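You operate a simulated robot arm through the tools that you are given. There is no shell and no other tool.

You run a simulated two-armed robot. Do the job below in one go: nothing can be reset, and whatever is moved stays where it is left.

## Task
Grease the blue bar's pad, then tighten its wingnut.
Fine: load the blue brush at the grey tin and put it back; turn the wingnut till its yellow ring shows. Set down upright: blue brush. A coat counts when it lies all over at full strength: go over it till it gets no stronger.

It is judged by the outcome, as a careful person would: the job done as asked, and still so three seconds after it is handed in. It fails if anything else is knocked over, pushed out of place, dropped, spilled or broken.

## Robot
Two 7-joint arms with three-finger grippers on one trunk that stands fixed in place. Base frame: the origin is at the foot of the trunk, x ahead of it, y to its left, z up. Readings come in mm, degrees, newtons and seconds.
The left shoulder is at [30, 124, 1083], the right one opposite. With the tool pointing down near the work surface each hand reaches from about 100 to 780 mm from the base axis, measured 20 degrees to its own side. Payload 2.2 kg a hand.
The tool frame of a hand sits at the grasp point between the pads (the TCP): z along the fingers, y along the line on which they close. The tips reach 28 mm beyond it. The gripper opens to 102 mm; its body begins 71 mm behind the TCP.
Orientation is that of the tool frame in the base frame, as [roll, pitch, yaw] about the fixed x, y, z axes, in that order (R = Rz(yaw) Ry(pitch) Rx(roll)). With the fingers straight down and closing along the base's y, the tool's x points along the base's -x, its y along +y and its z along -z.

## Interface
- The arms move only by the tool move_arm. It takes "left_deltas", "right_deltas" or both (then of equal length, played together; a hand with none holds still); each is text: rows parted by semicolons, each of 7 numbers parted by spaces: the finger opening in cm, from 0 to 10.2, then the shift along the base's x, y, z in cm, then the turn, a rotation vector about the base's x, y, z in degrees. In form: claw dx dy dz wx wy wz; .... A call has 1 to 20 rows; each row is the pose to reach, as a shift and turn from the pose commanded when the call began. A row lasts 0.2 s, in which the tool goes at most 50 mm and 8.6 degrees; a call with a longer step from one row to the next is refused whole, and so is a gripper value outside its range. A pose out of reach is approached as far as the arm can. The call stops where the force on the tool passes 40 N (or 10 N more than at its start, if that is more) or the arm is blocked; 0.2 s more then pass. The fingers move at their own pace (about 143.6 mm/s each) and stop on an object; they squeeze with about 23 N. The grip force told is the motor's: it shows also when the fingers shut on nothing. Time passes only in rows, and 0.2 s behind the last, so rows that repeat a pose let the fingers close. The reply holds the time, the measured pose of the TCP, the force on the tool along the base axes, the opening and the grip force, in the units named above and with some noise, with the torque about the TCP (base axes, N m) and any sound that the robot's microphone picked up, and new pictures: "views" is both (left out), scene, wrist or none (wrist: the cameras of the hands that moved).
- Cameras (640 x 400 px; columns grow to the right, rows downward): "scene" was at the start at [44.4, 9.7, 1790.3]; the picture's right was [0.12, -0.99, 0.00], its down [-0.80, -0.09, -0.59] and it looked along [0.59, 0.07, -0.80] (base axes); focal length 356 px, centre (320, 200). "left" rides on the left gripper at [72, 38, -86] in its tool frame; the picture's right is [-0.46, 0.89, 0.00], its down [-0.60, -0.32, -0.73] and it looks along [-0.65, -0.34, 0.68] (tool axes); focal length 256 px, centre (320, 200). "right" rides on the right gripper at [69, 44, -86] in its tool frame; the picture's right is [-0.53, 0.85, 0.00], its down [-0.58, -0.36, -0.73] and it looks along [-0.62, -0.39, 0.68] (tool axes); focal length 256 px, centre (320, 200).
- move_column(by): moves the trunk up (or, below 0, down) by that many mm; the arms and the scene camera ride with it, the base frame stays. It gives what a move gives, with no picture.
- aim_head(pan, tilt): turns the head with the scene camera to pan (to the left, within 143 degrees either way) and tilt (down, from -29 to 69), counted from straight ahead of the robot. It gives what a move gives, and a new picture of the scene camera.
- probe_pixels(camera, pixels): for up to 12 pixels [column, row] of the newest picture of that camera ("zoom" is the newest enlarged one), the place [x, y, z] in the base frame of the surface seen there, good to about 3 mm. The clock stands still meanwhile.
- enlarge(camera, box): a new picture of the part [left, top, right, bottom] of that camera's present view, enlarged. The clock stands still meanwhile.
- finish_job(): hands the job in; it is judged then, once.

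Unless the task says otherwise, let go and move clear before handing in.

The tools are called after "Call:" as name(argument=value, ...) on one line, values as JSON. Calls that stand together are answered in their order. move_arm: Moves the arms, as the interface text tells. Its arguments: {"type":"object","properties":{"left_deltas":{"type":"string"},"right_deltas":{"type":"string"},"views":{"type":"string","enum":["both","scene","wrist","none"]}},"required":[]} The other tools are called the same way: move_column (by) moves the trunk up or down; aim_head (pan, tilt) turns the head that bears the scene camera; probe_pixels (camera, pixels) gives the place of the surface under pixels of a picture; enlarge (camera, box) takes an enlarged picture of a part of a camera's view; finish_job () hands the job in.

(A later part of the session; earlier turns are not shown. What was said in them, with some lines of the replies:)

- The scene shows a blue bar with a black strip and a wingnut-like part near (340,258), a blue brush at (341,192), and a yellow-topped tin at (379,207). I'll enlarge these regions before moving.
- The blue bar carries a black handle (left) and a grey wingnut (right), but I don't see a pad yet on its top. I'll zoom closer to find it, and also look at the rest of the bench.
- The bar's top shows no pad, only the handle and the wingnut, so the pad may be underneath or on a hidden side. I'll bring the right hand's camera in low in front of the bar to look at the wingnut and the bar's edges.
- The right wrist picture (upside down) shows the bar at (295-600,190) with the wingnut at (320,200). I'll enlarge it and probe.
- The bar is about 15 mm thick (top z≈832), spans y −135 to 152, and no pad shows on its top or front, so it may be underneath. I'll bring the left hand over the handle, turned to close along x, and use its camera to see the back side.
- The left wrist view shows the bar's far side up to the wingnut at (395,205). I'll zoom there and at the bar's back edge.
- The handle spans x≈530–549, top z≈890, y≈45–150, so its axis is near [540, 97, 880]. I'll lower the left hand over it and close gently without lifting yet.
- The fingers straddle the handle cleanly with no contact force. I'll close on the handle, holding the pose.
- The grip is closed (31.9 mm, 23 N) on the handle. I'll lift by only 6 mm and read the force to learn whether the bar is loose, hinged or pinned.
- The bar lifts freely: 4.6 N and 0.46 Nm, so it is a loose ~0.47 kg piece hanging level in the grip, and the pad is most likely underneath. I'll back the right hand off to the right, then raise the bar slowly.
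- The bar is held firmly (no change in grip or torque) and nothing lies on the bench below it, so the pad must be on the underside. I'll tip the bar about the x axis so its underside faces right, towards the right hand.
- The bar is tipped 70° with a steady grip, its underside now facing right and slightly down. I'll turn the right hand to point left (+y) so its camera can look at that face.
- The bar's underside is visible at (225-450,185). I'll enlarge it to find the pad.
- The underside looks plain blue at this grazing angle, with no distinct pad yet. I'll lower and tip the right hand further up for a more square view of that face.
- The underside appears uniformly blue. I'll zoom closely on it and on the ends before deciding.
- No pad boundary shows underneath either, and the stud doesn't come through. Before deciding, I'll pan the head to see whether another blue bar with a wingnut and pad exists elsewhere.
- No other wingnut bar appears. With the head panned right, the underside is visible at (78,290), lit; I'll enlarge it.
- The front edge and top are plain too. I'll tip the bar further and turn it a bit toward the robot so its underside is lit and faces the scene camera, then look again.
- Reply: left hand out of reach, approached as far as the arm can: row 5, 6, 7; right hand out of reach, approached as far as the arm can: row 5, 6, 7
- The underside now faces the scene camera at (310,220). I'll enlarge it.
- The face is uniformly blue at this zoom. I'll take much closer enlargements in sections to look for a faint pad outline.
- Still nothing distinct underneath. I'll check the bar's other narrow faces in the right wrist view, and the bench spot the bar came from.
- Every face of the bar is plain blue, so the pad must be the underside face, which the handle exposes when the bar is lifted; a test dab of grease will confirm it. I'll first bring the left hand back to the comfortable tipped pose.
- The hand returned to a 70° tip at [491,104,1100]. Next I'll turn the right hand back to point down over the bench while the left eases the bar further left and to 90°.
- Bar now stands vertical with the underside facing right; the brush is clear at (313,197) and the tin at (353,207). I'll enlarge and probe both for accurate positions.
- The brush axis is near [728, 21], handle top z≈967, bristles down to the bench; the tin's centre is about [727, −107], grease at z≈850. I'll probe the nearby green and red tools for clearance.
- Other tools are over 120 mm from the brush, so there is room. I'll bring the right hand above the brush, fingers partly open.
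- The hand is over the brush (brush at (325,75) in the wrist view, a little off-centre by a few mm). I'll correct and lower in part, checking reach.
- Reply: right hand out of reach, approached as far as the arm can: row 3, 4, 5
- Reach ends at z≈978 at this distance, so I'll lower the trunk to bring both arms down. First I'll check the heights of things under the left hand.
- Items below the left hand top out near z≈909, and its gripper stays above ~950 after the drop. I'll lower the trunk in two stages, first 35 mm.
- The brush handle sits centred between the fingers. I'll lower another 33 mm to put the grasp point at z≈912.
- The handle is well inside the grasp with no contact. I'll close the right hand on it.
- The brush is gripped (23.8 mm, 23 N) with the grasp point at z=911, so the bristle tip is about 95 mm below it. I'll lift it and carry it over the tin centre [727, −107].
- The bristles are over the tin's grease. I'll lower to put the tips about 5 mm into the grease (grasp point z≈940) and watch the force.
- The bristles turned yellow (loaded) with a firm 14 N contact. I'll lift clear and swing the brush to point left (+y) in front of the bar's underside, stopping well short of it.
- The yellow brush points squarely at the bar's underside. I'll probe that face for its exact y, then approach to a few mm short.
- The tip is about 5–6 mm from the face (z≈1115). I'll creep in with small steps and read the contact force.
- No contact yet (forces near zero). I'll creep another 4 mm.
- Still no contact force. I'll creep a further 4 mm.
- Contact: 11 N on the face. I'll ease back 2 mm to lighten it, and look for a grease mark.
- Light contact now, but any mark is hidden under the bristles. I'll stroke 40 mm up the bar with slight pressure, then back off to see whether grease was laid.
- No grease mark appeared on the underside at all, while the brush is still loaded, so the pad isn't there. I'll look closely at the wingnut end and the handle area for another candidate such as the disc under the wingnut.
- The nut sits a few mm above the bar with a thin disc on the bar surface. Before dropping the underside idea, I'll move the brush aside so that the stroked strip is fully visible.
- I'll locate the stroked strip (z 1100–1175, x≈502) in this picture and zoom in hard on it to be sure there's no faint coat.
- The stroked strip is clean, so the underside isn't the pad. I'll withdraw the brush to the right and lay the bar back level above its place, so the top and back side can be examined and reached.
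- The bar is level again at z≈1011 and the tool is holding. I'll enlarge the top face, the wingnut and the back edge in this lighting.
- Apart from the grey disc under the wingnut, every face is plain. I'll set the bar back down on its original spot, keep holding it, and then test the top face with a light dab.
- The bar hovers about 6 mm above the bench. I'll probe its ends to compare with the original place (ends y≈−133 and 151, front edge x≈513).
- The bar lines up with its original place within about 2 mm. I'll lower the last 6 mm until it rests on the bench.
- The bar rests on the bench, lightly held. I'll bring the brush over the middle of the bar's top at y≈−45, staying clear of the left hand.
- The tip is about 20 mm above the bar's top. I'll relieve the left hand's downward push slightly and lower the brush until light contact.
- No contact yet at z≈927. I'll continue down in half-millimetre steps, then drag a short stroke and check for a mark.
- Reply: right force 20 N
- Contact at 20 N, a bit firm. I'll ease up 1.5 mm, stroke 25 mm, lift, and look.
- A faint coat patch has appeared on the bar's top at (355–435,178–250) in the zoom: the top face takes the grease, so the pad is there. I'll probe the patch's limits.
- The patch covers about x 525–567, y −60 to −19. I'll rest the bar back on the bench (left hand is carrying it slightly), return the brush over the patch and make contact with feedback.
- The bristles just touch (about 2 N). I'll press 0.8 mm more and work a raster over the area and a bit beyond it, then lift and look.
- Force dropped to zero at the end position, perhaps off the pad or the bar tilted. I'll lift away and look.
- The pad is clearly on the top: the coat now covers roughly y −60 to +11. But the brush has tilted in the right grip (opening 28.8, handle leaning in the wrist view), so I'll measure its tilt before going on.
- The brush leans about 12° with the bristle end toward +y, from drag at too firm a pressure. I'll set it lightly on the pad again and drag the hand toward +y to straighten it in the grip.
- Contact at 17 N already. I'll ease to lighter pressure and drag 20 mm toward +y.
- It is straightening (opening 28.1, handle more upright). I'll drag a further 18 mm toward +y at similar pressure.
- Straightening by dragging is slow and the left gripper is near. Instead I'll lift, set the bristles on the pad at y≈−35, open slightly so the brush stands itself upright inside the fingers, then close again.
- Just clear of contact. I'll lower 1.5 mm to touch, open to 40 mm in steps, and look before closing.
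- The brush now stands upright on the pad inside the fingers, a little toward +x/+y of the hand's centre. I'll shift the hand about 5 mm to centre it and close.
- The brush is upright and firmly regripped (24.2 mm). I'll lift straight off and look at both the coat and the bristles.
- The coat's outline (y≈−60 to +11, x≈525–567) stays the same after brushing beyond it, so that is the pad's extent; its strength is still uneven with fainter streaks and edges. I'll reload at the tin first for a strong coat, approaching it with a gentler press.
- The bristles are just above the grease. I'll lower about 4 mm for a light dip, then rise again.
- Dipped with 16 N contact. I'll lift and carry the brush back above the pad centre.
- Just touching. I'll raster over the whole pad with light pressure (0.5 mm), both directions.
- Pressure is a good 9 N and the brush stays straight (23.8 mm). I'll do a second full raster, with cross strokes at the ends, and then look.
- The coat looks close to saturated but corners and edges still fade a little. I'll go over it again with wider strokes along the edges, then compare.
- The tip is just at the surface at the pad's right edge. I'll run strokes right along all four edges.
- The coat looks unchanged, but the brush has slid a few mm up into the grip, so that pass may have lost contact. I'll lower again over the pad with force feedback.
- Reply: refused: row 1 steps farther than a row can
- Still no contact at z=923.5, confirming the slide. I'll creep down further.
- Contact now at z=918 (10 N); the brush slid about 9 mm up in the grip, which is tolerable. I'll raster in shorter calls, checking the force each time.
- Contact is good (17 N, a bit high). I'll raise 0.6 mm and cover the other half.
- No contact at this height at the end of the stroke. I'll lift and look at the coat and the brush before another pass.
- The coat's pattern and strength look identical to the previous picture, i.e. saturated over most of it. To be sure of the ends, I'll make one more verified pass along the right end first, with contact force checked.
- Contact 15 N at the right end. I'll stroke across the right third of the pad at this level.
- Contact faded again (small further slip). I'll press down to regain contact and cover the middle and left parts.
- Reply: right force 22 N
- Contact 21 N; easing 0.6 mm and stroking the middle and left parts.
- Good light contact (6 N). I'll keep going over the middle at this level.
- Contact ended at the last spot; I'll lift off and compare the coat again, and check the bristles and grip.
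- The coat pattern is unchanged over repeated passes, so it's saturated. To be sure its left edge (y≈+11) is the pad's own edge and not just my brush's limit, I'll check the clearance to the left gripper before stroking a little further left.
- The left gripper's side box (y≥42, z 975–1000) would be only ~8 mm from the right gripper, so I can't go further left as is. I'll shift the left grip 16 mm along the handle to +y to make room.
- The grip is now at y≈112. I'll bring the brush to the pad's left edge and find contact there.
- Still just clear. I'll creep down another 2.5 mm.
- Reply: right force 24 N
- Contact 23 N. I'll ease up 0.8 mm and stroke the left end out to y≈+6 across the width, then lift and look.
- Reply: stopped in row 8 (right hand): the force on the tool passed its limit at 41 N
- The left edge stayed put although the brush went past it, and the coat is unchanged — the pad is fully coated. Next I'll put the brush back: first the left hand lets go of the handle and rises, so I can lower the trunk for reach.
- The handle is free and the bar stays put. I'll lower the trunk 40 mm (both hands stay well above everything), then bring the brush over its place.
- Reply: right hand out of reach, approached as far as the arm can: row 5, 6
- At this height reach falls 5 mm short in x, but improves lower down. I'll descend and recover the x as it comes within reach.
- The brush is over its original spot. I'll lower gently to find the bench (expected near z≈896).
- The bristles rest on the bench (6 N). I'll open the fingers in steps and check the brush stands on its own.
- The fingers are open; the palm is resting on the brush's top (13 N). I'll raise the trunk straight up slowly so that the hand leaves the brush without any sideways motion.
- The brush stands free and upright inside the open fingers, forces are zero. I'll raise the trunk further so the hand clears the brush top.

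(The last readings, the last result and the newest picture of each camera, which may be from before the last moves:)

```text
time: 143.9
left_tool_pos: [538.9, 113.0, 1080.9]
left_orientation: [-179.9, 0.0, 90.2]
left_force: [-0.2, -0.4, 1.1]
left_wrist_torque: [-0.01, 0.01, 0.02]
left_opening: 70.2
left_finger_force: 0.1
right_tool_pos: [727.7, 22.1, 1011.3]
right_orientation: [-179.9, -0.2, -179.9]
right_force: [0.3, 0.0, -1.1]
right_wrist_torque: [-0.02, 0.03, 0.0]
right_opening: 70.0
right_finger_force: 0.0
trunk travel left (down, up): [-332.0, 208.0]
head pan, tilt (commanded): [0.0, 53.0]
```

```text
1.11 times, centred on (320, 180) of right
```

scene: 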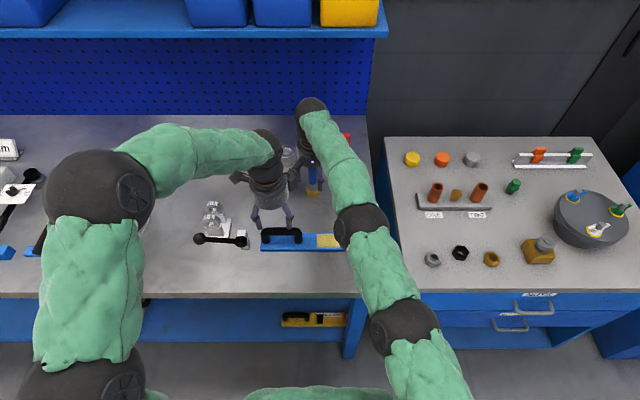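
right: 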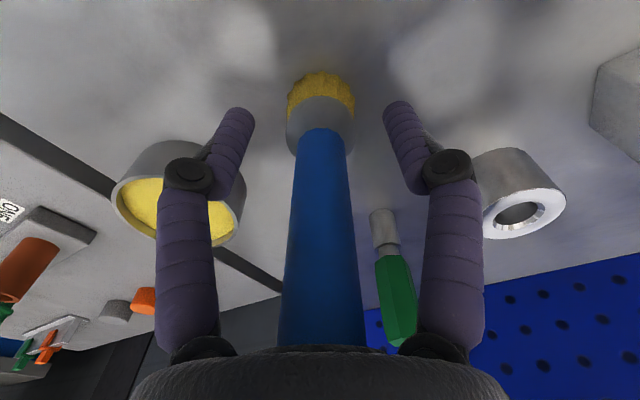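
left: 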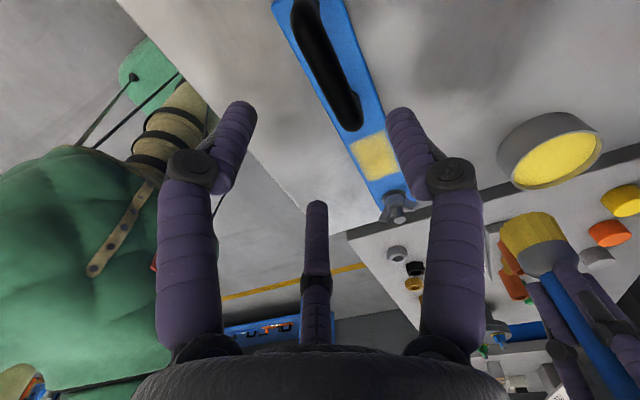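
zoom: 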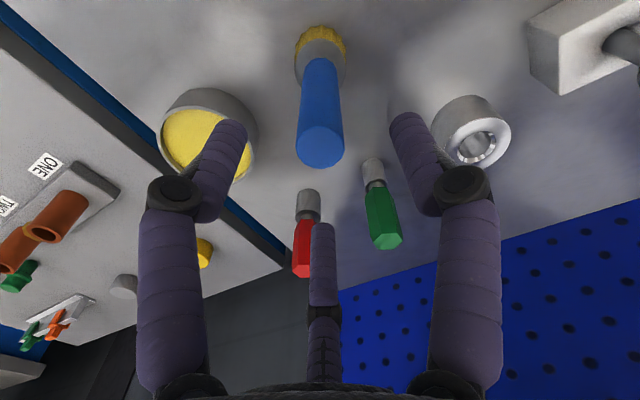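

The brush stands upright on its spot and the hand is clear above it. I'll raise the right hand a bit more and bring it back toward the bar, then examine the wingnut.

Call:
move_arm(right_deltas="7 0 0 3 0 0 0; 7 -1 -2 5 0 0 0; 7 -4 -5 6 0 0 0; 7 -7 -8.5 6 0 0 0; 7 -10 -12 6 0 0 0; 7 -13 -16 6 0 0 0; 7 -16 -20 6 0 0 0; 7 -18 -24 6 0 0 0; 7 -20 -28 6 0 0 0; 7 -20 -28 6 0 0 0")

Call:
enlarge(camera="scene", box=[280, 170, 380, 270])

Call:
enlarge(camera="scene", box=[330, 225, 375, 265])

```text
time: 146.1
left_tool_pos: [539.5, 114.0, 1081.4]
left_orientation: [-179.9, 0.0, 90.0]
left_force: [0.5, -0.3, 0.0]
left_wrist_torque: [-0.07, -0.02, 0.01]
left_opening: 69.9
left_finger_force: 0.0
right_tool_pos: [525.9, -258.6, 1070.1]
right_orientation: [-179.9, 0.0, 180.0]
right_force: [1.1, 0.8, -1.1]
right_wrist_torque: [0.04, 0.0, 0.03]
right_opening: 70.0
right_finger_force: 0.1
trunk travel left (down, up): [-332.0, 208.0]
head pan, tilt (commanded): [0.0, 53.0]
```

scene: 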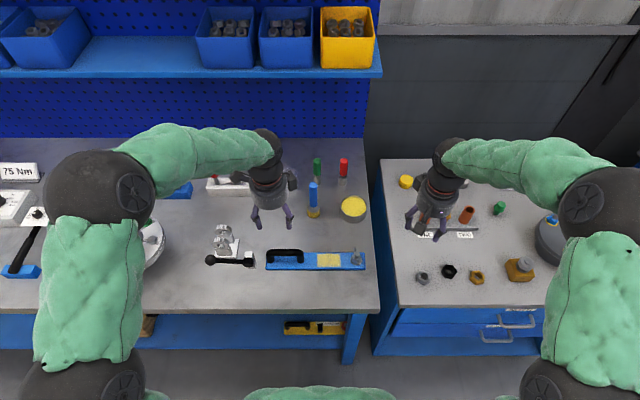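
right: 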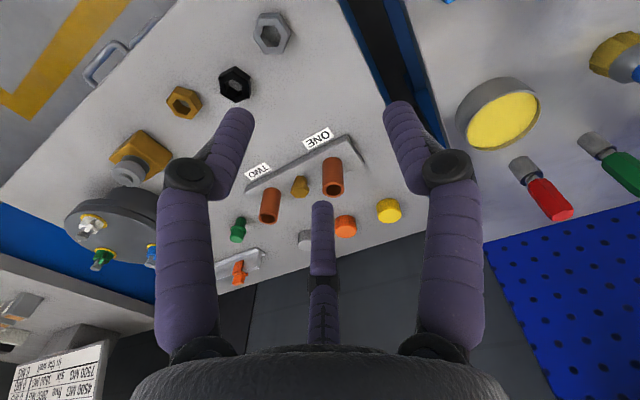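

```text
4.00 times, centred on (330, 220) of scene
```

zoom: 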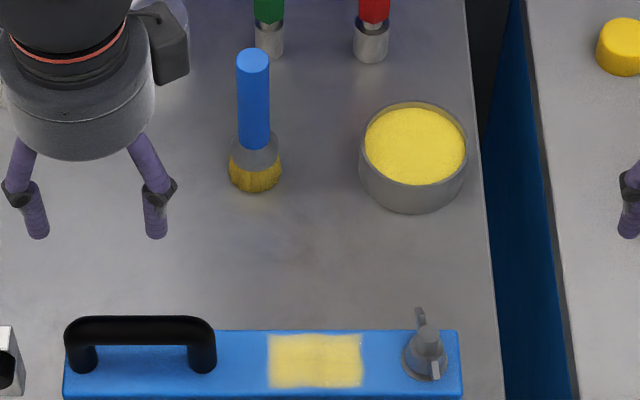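

```text
10.00 times, centred on (352, 245) of scene
```

zoom: 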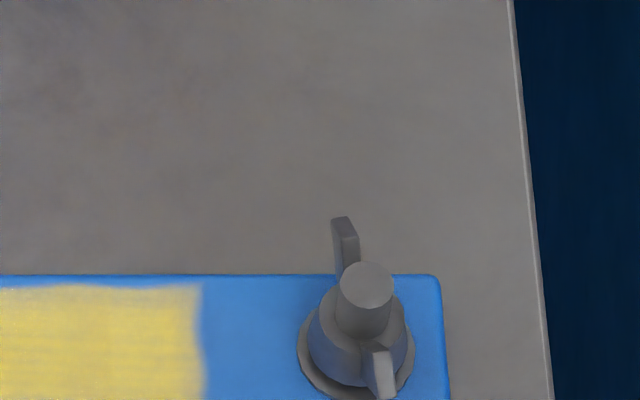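

The brush is back upright and the pad coat is intact. I'll zoom and probe the wingnut's stud and wings.

Call:
enlarge(camera="scene", box=[340, 240, 372, 275])

```text
11.43 times, centred on (356, 258) of scene
```

zoom: 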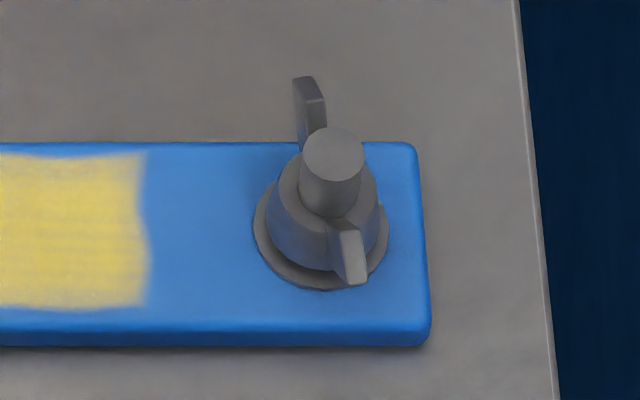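

Call:
probe_pixels(camera="zoom", pixels=[[333, 155], [310, 85], [320, 105], [355, 250], [340, 235], [300, 190], [365, 200], [262, 215], [320, 280], [315, 165], [350, 165], [333, 130]])

```text
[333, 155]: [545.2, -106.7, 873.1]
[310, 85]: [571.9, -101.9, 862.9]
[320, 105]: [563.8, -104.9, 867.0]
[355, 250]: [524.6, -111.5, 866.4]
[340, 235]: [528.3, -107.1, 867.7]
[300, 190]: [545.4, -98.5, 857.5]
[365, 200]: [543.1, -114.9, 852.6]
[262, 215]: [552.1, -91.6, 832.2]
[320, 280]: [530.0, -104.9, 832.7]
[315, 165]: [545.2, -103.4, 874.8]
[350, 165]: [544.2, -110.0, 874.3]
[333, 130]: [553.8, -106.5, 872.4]
```

The stud centre is near [546, −107], top z≈874; the wings lie along x, turned about +11.5°, reaching ±25 mm with tops at z≈867. First the left hand goes back down to hold the handle.

Call:
move_arm(left_deltas="7 0 0 -4 0 0 0; 7 0 0 -8 0 0 0; 7 0 0 -12 0 0 0; 7 0 0 -16 0 0 0; 7 0 0 -19 0 0 0; 7 0 0 -20.3 0 0 0; 7 0 0 -20.3 0 0 0; 4 0 0 -20.3 0 0 0; 1 0 0 -20.3 0 0 0; 0 0 0 -20.3 0 0 0; 0 0 0 -20.3 0 0 0", views="both")

```text
time: 148.5
left_tool_pos: [540.5, 111.9, 880.1]
left_orientation: [179.9, 0.0, 90.1]
left_force: [-0.4, 0.7, 0.6]
left_wrist_torque: [0.04, 0.01, 0.04]
left_opening: 31.8
left_finger_force: 23.2
right_tool_pos: [525.7, -259.8, 1071.0]
right_orientation: [-180.0, 0.0, -179.8]
right_force: [-0.6, -0.2, -0.2]
right_wrist_torque: [0.02, 0.03, -0.01]
right_opening: 69.6
right_finger_force: 0.0
trunk travel left (down, up): [-332.0, 208.0]
head pan, tilt (commanded): [0.0, 53.0]
```

scene: 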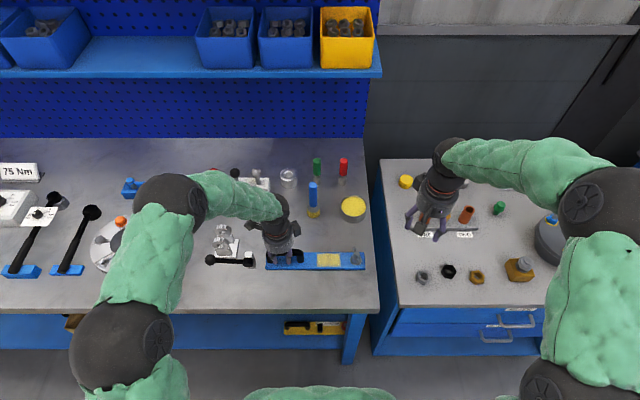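
left: 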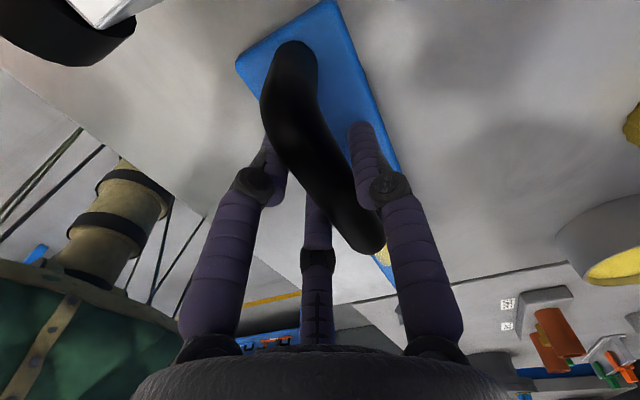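

The left hand holds the handle again. I'll bring the right hand above the wingnut, turned +11.5° to line up with the wings.

Call:
move_arm(right_deltas="7 0.4 3 -2.5 0 0 3; 7 0.8 6 -5 0 0 6; 7 1.2 9.5 -7.5 0 0 9; 7 1.7 12.5 -10 0 0 11.5; 7 2 15.3 -11.5 0 0 11.5; 7 2 15.3 -13 0 0 11.5; 7 2 15.3 -13 0 0 11.5", views="both")

Call:
enlarge(camera="right", box=[160, 40, 480, 340])

```text
time: 150.1
left_tool_pos: [539.2, 112.0, 878.6]
left_orientation: [180.0, 0.0, 90.1]
left_force: [0.7, 0.5, 0.2]
left_wrist_torque: [0.03, 0.01, -0.01]
left_opening: 31.4
left_finger_force: 22.4
right_tool_pos: [547.8, -104.7, 943.2]
right_orientation: [-180.0, 0.0, -168.4]
right_force: [-0.8, -0.2, -0.2]
right_wrist_torque: [0.0, 0.03, -0.02]
right_opening: 70.0
right_finger_force: 0.0
trunk travel left (down, up): [-332.0, 208.0]
head pan, tilt (commanded): [0.0, 53.0]
```

scene: 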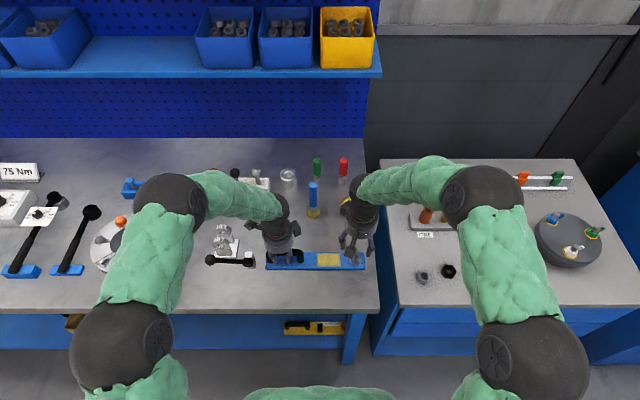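
right: 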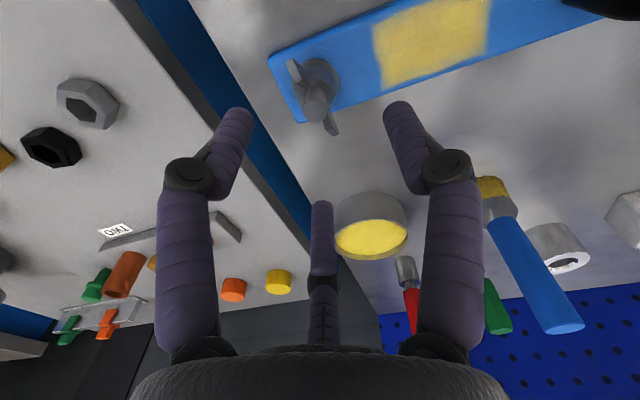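

```text
1.33 times, centred on (320, 190) of right
```

zoom: 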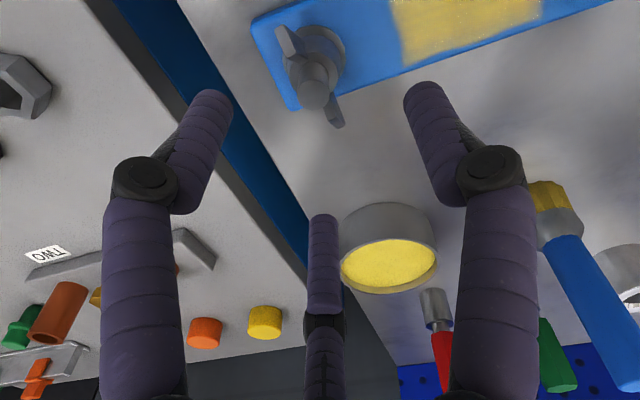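

The stud top appears right on the tool axis (317,108). I'll descend 70 mm so that the fingertips flank the wings.

Call:
move_arm(right_deltas="7 0 -0.1 -2 0 0 0; 7 0 -0.1 -4 0 0 0; 7 0 -0.1 -5.5 0 0 0; 7 0 -0.1 -6.5 0 0 0; 7 0 -0.1 -6.9 0 0 0; 7 0 -0.1 -6.9 0 0 0", views="both")

Call:
enlarge(camera="right", box=[160, 40, 480, 340])

Call:
enlarge(camera="scene", box=[320, 200, 400, 280])

```text
time: 151.5
left_tool_pos: [538.9, 111.3, 879.9]
left_orientation: [-180.0, 0.0, 90.1]
left_force: [-0.2, 0.4, -0.2]
left_wrist_torque: [0.05, 0.01, -0.07]
left_opening: 31.5
left_finger_force: 22.6
right_tool_pos: [547.3, -106.1, 872.8]
right_orientation: [-180.0, 0.0, -168.5]
right_force: [0.3, 0.1, 0.3]
right_wrist_torque: [-0.01, -0.05, 0.0]
right_opening: 69.8
right_finger_force: 0.0
trunk travel left (down, up): [-332.0, 208.0]
head pan, tilt (commanded): [0.0, 53.0]
```

scene: 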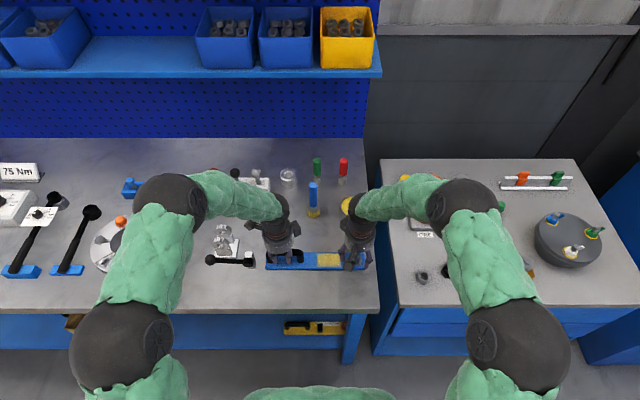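
right: 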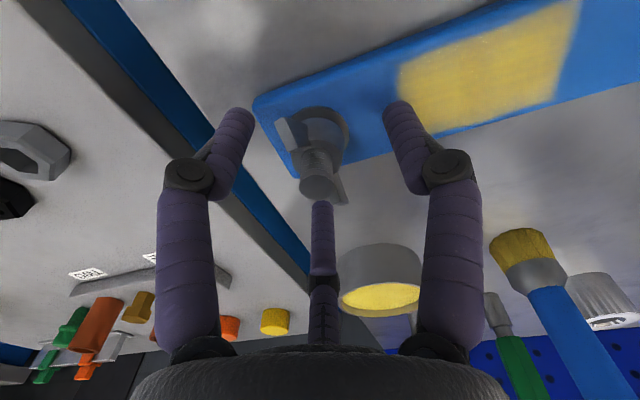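

```text
1.33 times, centred on (320, 190) of right
```

zoom: 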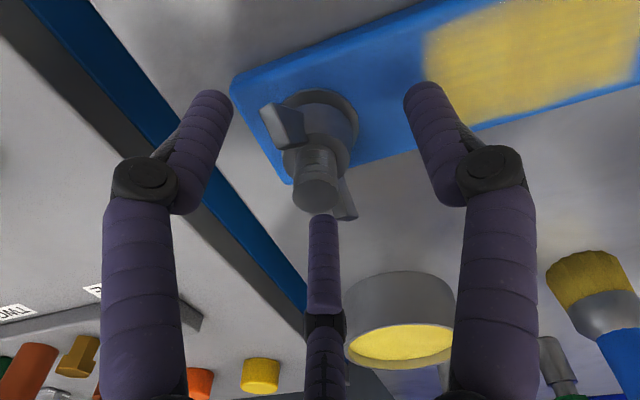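

```text
5.00 times, centred on (360, 240) of scene
```

zoom: 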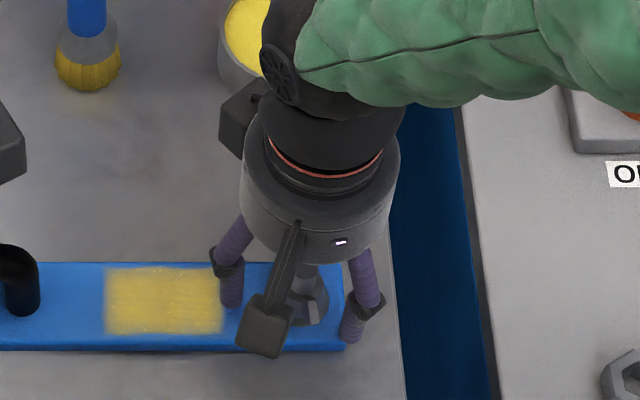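

The fingers flank the wings with no contact: thumb on the +y side, two fingers on the −y side. I'll close on the wings.

Call:
move_arm(right_deltas="5 0 0 0 0 0 0; 4 0 0 0 0 0 0; 2 0 0 0 0 0 0; 0 0 0 0 0 0 0; 0 0 0 0 0 0 0", views="both")

Call:
enlarge(camera="right", box=[160, 40, 480, 340])

```text
time: 152.7
left_tool_pos: [539.8, 112.5, 877.6]
left_orientation: [180.0, -0.1, 90.1]
left_force: [1.1, 6.3, 0.3]
left_wrist_torque: [0.01, 0.04, 0.22]
left_opening: 31.6
left_finger_force: 23.2
right_tool_pos: [547.1, -107.4, 872.2]
right_orientation: [-179.9, 0.0, -168.5]
right_force: [-2.3, -6.6, 2.4]
right_wrist_torque: [-0.02, 0.22, -0.01]
right_opening: 27.7
right_finger_force: 22.8
trunk travel left (down, up): [-332.0, 208.0]
head pan, tilt (commanded): [0.0, 53.0]
```

scene: 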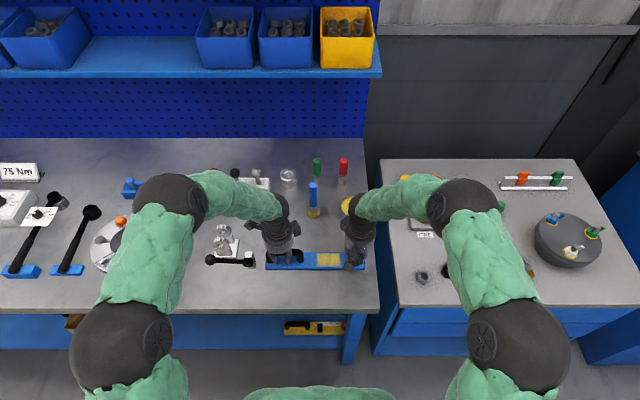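
right: 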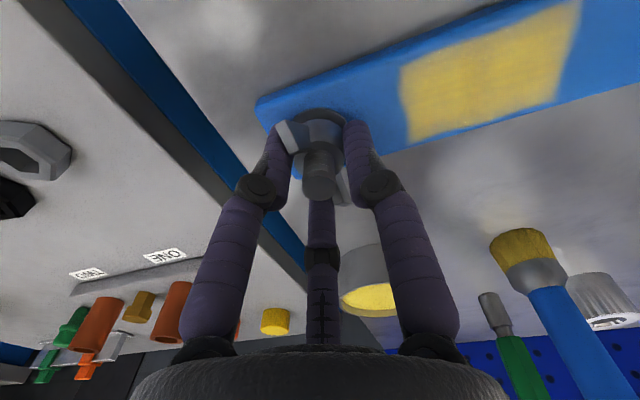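

```text
1.33 times, centred on (320, 190) of right
```

zoom: 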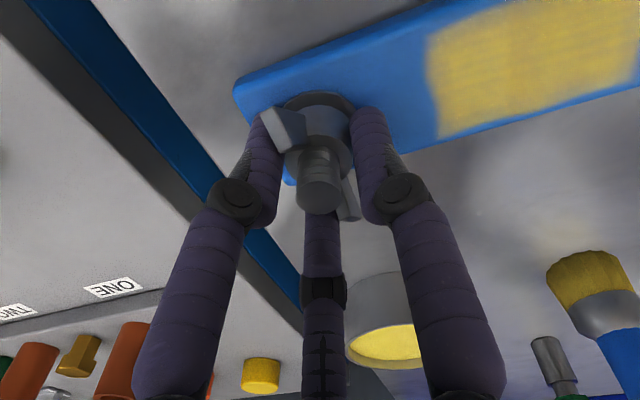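

Gripped on the nut (27.7 mm). I'll turn it clockwise (negative about z) by 40° and watch torque.

Call:
move_arm(right_deltas="0 0 0 0 0 0 -5; 0 0 0 0 0 0 -10; 0 0 0 0 0 0 -16; 0 0 0 0 0 0 -22; 0 0 0 0 0 0 -28; 0 0 0 0 0 0 -34; 0 0 0 0 0 0 -40", views="both")

Call:
enlarge(camera="right", box=[160, 40, 480, 340])

```text
time: 154.3
left_tool_pos: [540.5, 112.7, 878.4]
left_orientation: [180.0, 0.0, 90.1]
left_force: [0.7, 22.6, 3.7]
left_wrist_torque: [-0.46, 0.01, 0.2]
left_opening: 31.8
left_finger_force: 23.3
right_tool_pos: [546.4, -107.4, 873.2]
right_orientation: [-179.9, 0.0, 151.5]
right_force: [-0.7, -22.6, -3.7]
right_wrist_torque: [-0.62, -0.02, 0.05]
right_opening: 27.9
right_finger_force: 23.3
trunk travel left (down, up): [-332.0, 208.0]
head pan, tilt (commanded): [0.0, 53.0]
```

scene: 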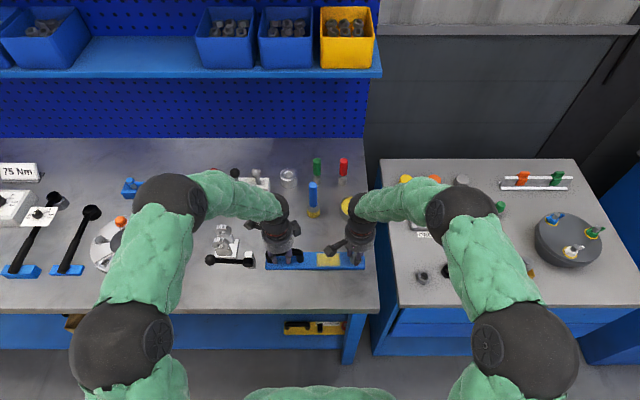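
right: 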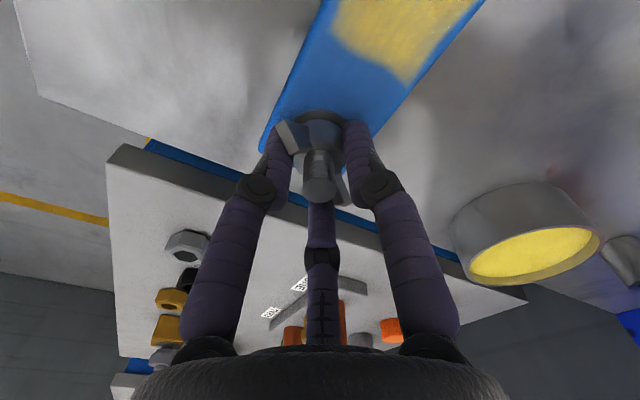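

```text
1.33 times, centred on (320, 190) of right
```

zoom: 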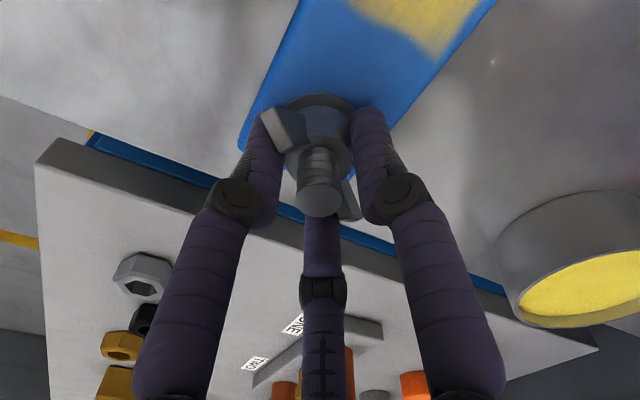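

The nut turned with the hand. A 23 N sideways push in y has built up, so I'll shift the right hand about 1.5 mm toward −y while turning another 45°.

Call:
move_arm(right_deltas="0 0 -0.1 0 0 0 0; 0 0 -0.15 0 0 0 -6; 0 0 -0.15 0 0 0 -12; 0 0 -0.15 0 0 0 -18; 0 0 -0.15 0 0 0 -24; 0 0 -0.15 0 0 0 -30; 0 0 -0.15 0 0 0 -36; 0 0 -0.15 0 0 0 -42; 0 0 -0.15 0 0 0 -48", views="both")

Call:
enlarge(camera="right", box=[160, 40, 480, 340])

```text
time: 156.3
left_tool_pos: [540.4, 112.9, 880.2]
left_orientation: [180.0, 0.0, 90.0]
left_force: [2.7, 11.3, 9.5]
left_wrist_torque: [-0.32, -0.1, 0.06]
left_opening: 31.5
left_finger_force: 23.3
right_tool_pos: [546.7, -108.0, 871.7]
right_orientation: [-179.9, -0.1, 103.4]
right_force: [-1.1, -10.8, -3.6]
right_wrist_torque: [-0.87, -0.18, 0.26]
right_opening: 27.8
right_finger_force: 23.0
trunk travel left (down, up): [-332.0, 208.0]
head pan, tilt (commanded): [0.0, 53.0]
```

scene: 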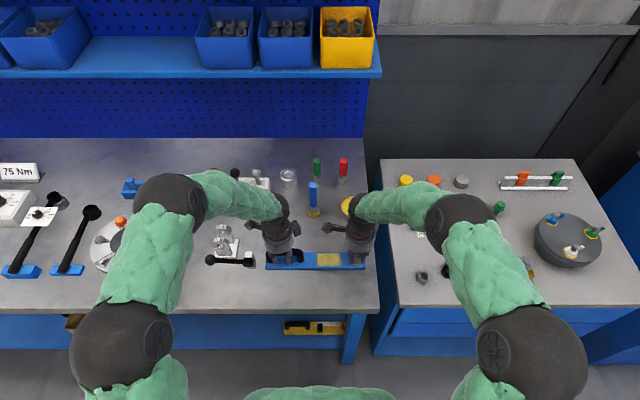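
right: 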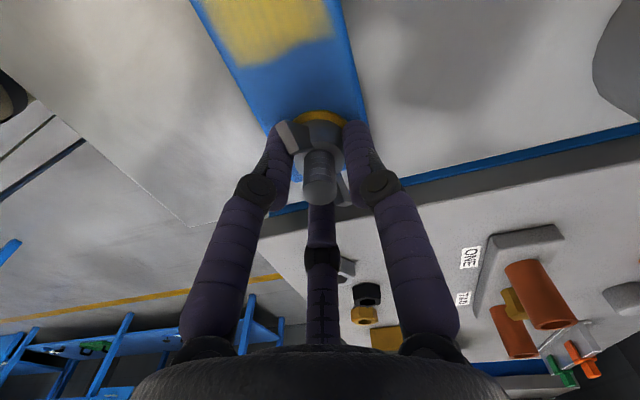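

```text
1.33 times, centred on (320, 190) of right
```

zoom: 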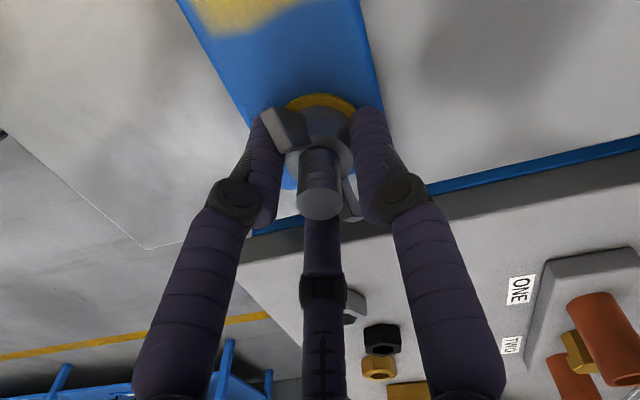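

The disc at the nut's base has turned yellow (ring at (320,115)), so the wingnut is tight. I'll stop turning, open the right hand and rise straight up.

Call:
move_arm(right_deltas="3.5 0 0 0 0 0 0; 5 0 0 0 0 0 0; 7 0 0 0 0 0 0; 7 0 0 0 0 0 0; 7 0 0 2 0 0 0; 7 0 0 5 0 0 0; 7 0 0 9 0 0 0; 7 0 0 12 0 0 0", views="both")

Call:
enlarge(camera="right", box=[220, 0, 440, 160])

```text
time: 158.1
left_tool_pos: [538.9, 111.2, 879.3]
left_orientation: [-179.9, 0.1, 89.9]
left_force: [-1.0, 0.5, -0.3]
left_wrist_torque: [-0.27, 0.03, -0.07]
left_opening: 31.9
left_finger_force: 22.9
right_tool_pos: [547.9, -107.1, 993.8]
right_orientation: [-179.9, -0.1, 103.5]
right_force: [-0.3, 0.6, -0.1]
right_wrist_torque: [-0.02, -0.02, 0.0]
right_opening: 70.1
right_finger_force: 0.0
trunk travel left (down, up): [-332.0, 208.0]
head pan, tilt (commanded): [0.0, 53.0]
```

scene: 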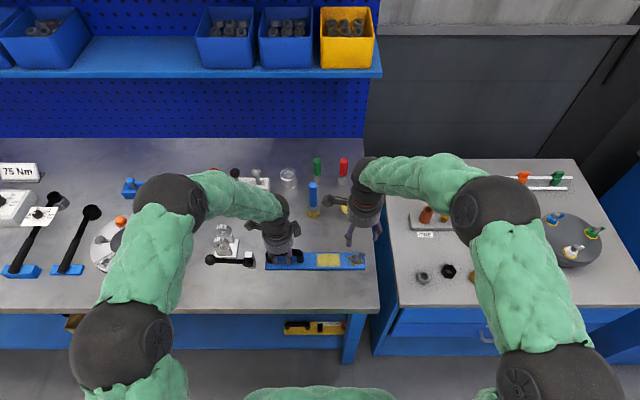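
right: 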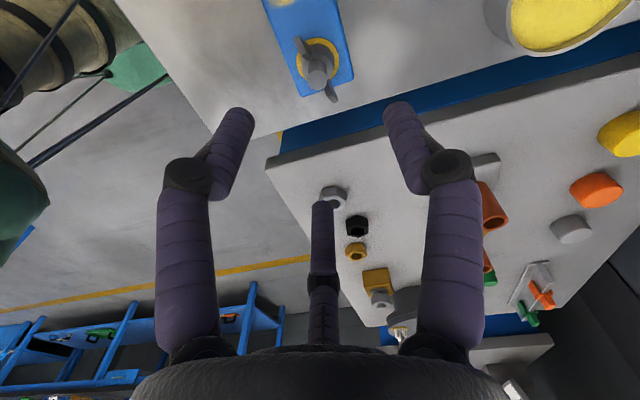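

```text
2.50 times, centred on (330, 80) of right
```

zoom: 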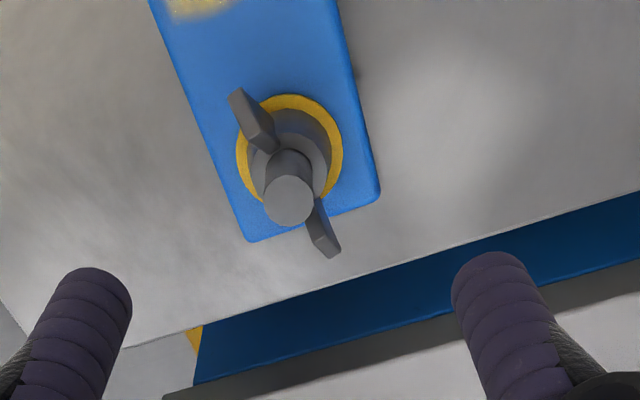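

The yellow ring shows fully around the nut. Now the right hand withdraws, and the left lets go of the handle and rises.

Call:
move_arm(left_deltas="4 0 0 0 0 0 0; 7 0 0 0 0 0 0; 7 0 0 0 0 0 0; 7 0 0 2 0 0 0; 7 0 0 6 0 0 0; 7 0 0 10 0 0 0; 7 0 0 14 0 0 0; 7 0 0 18 0 0 0; 7 0 3 20 0 0 0; 7 0 6 22 0 0 0; 7 0 6 22 0 0 0", right_deltas="7 -0.5 -2 1.5 0 0 7; 7 -1 -5 3 0 0 14; 7 -1.5 -8 4.5 0 0 21; 7 -2 -11 6 0 0 28; 7 -2.5 -14 7.5 0 0 35; 7 -2.5 -16 8.5 0 0 42; 7 -2.5 -17 9 0 0 49; 7 -2.5 -17 9 0 0 56; 7 -2.5 -17 9 0 0 63; 7 -2.5 -17 9 0 0 70; 7 -2.5 -17 9 0 0 76", views="both")

Call:
enlarge(camera="scene", box=[260, 150, 390, 280])

Call:
enlarge(camera="scene", box=[310, 235, 375, 275])

```text
time: 160.5
left_tool_pos: [538.0, 172.7, 1097.8]
left_orientation: [-179.9, -0.1, 89.9]
left_force: [0.3, 0.5, -0.7]
left_wrist_torque: [0.01, 0.02, 0.02]
left_opening: 69.9
left_finger_force: 0.0
right_tool_pos: [523.1, -278.3, 1083.8]
right_orientation: [179.9, -0.1, 179.7]
right_force: [-0.3, -0.7, 0.7]
right_wrist_torque: [-0.02, 0.02, -0.02]
right_opening: 70.2
right_finger_force: 0.0
trunk travel left (down, up): [-332.0, 208.0]
head pan, tilt (commanded): [0.0, 53.0]
```

scene: 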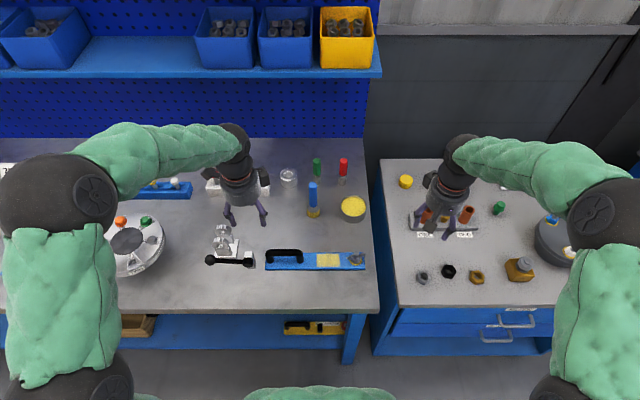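
right: 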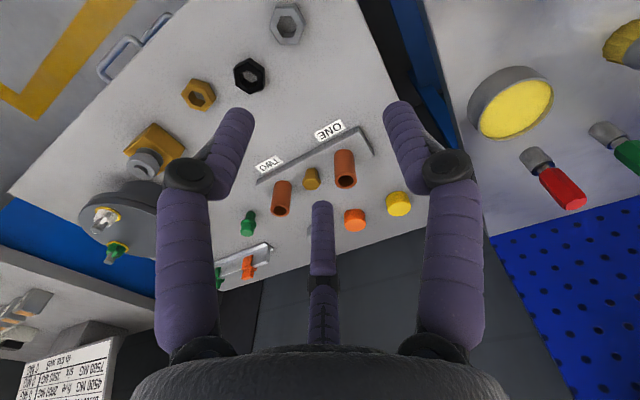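
left: 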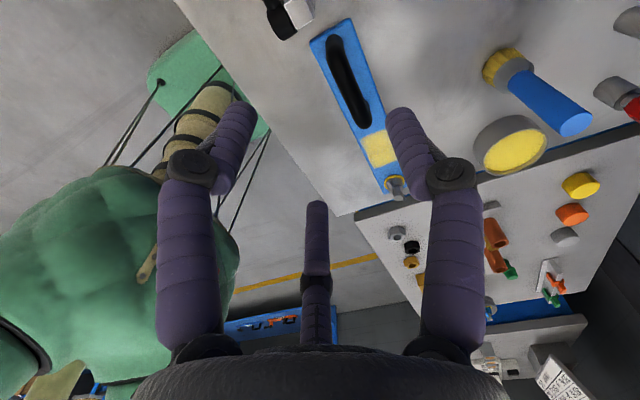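

```text
3.08 times, centred on (325, 215) of scene
```

zoom: 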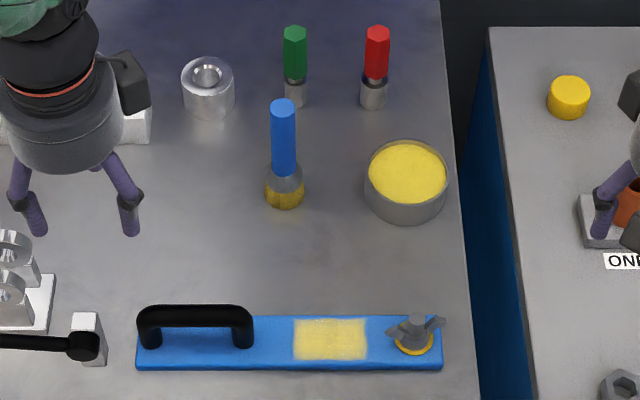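

```text
9.85 times, centred on (342, 255) of scene
```

zoom: 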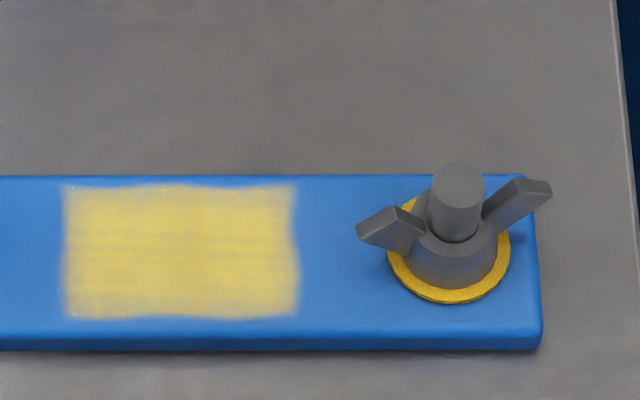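

All looks right: pad coated, yellow ring around the nut, brush upright at (313,200). I'll verify the brush, tin and bar positions by probing before handing in.

Call:
probe_pixels(camera="scene", pixels=[[312, 183], [313, 200], [313, 214], [308, 212], [318, 212], [353, 197], [353, 216], [341, 207], [366, 207], [268, 267], [364, 268]])

Call:
enlarge(camera="left", box=[440, 20, 640, 200])

```text
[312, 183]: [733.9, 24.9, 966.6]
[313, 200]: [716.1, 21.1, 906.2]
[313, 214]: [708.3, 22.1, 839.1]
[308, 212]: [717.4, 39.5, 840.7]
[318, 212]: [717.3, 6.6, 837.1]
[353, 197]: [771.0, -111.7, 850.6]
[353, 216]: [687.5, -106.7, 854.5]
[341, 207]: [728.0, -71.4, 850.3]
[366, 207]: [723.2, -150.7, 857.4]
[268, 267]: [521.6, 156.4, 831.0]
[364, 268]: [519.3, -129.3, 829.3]
```

```text
2.22 times, centred on (540, 110) of left
```

zoom: 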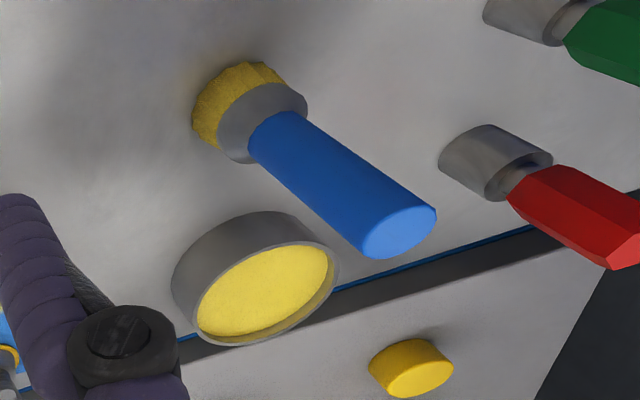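

The brush is within about 2 mm of its original place and upright, the tin and bar haven't moved, the pad is fully coated and the yellow ring shows. Both hands are clear, so I'm handing the job in.

Call:
finish_job()

```text
The job is handed in.
```

The blue bar's pad is greased and its wingnut is tight, with the yellow ring showing all round the nut. The job has been handed in, but I haven't seen a verdict.

- **Pad:** the pad is the patch on top of the bar, between the handle and the wingnut. I brushed it repeatedly and the coat stopped getting stronger. Its edges also stayed put when I brushed past them.
- **Search for the pad:** I first lifted the bar and brushed its underside, because nothing marked the pad. No grease took there, and I set the bar back within a few millimetres of its spot.
- **Brush:** I loaded it at the grey tin, then stood it upright within about 2 mm of where it started. The brush tipped and slid a little in the grip while I was brushing, so I straightened it and regripped it once.
- **Wingnut:** about 88° clockwise brought the yellow ring into view, and I stopped there.
- **Other items:** I checked that the tin had not moved, and saw nothing else knocked over or displaced. Both hands are open and clear.
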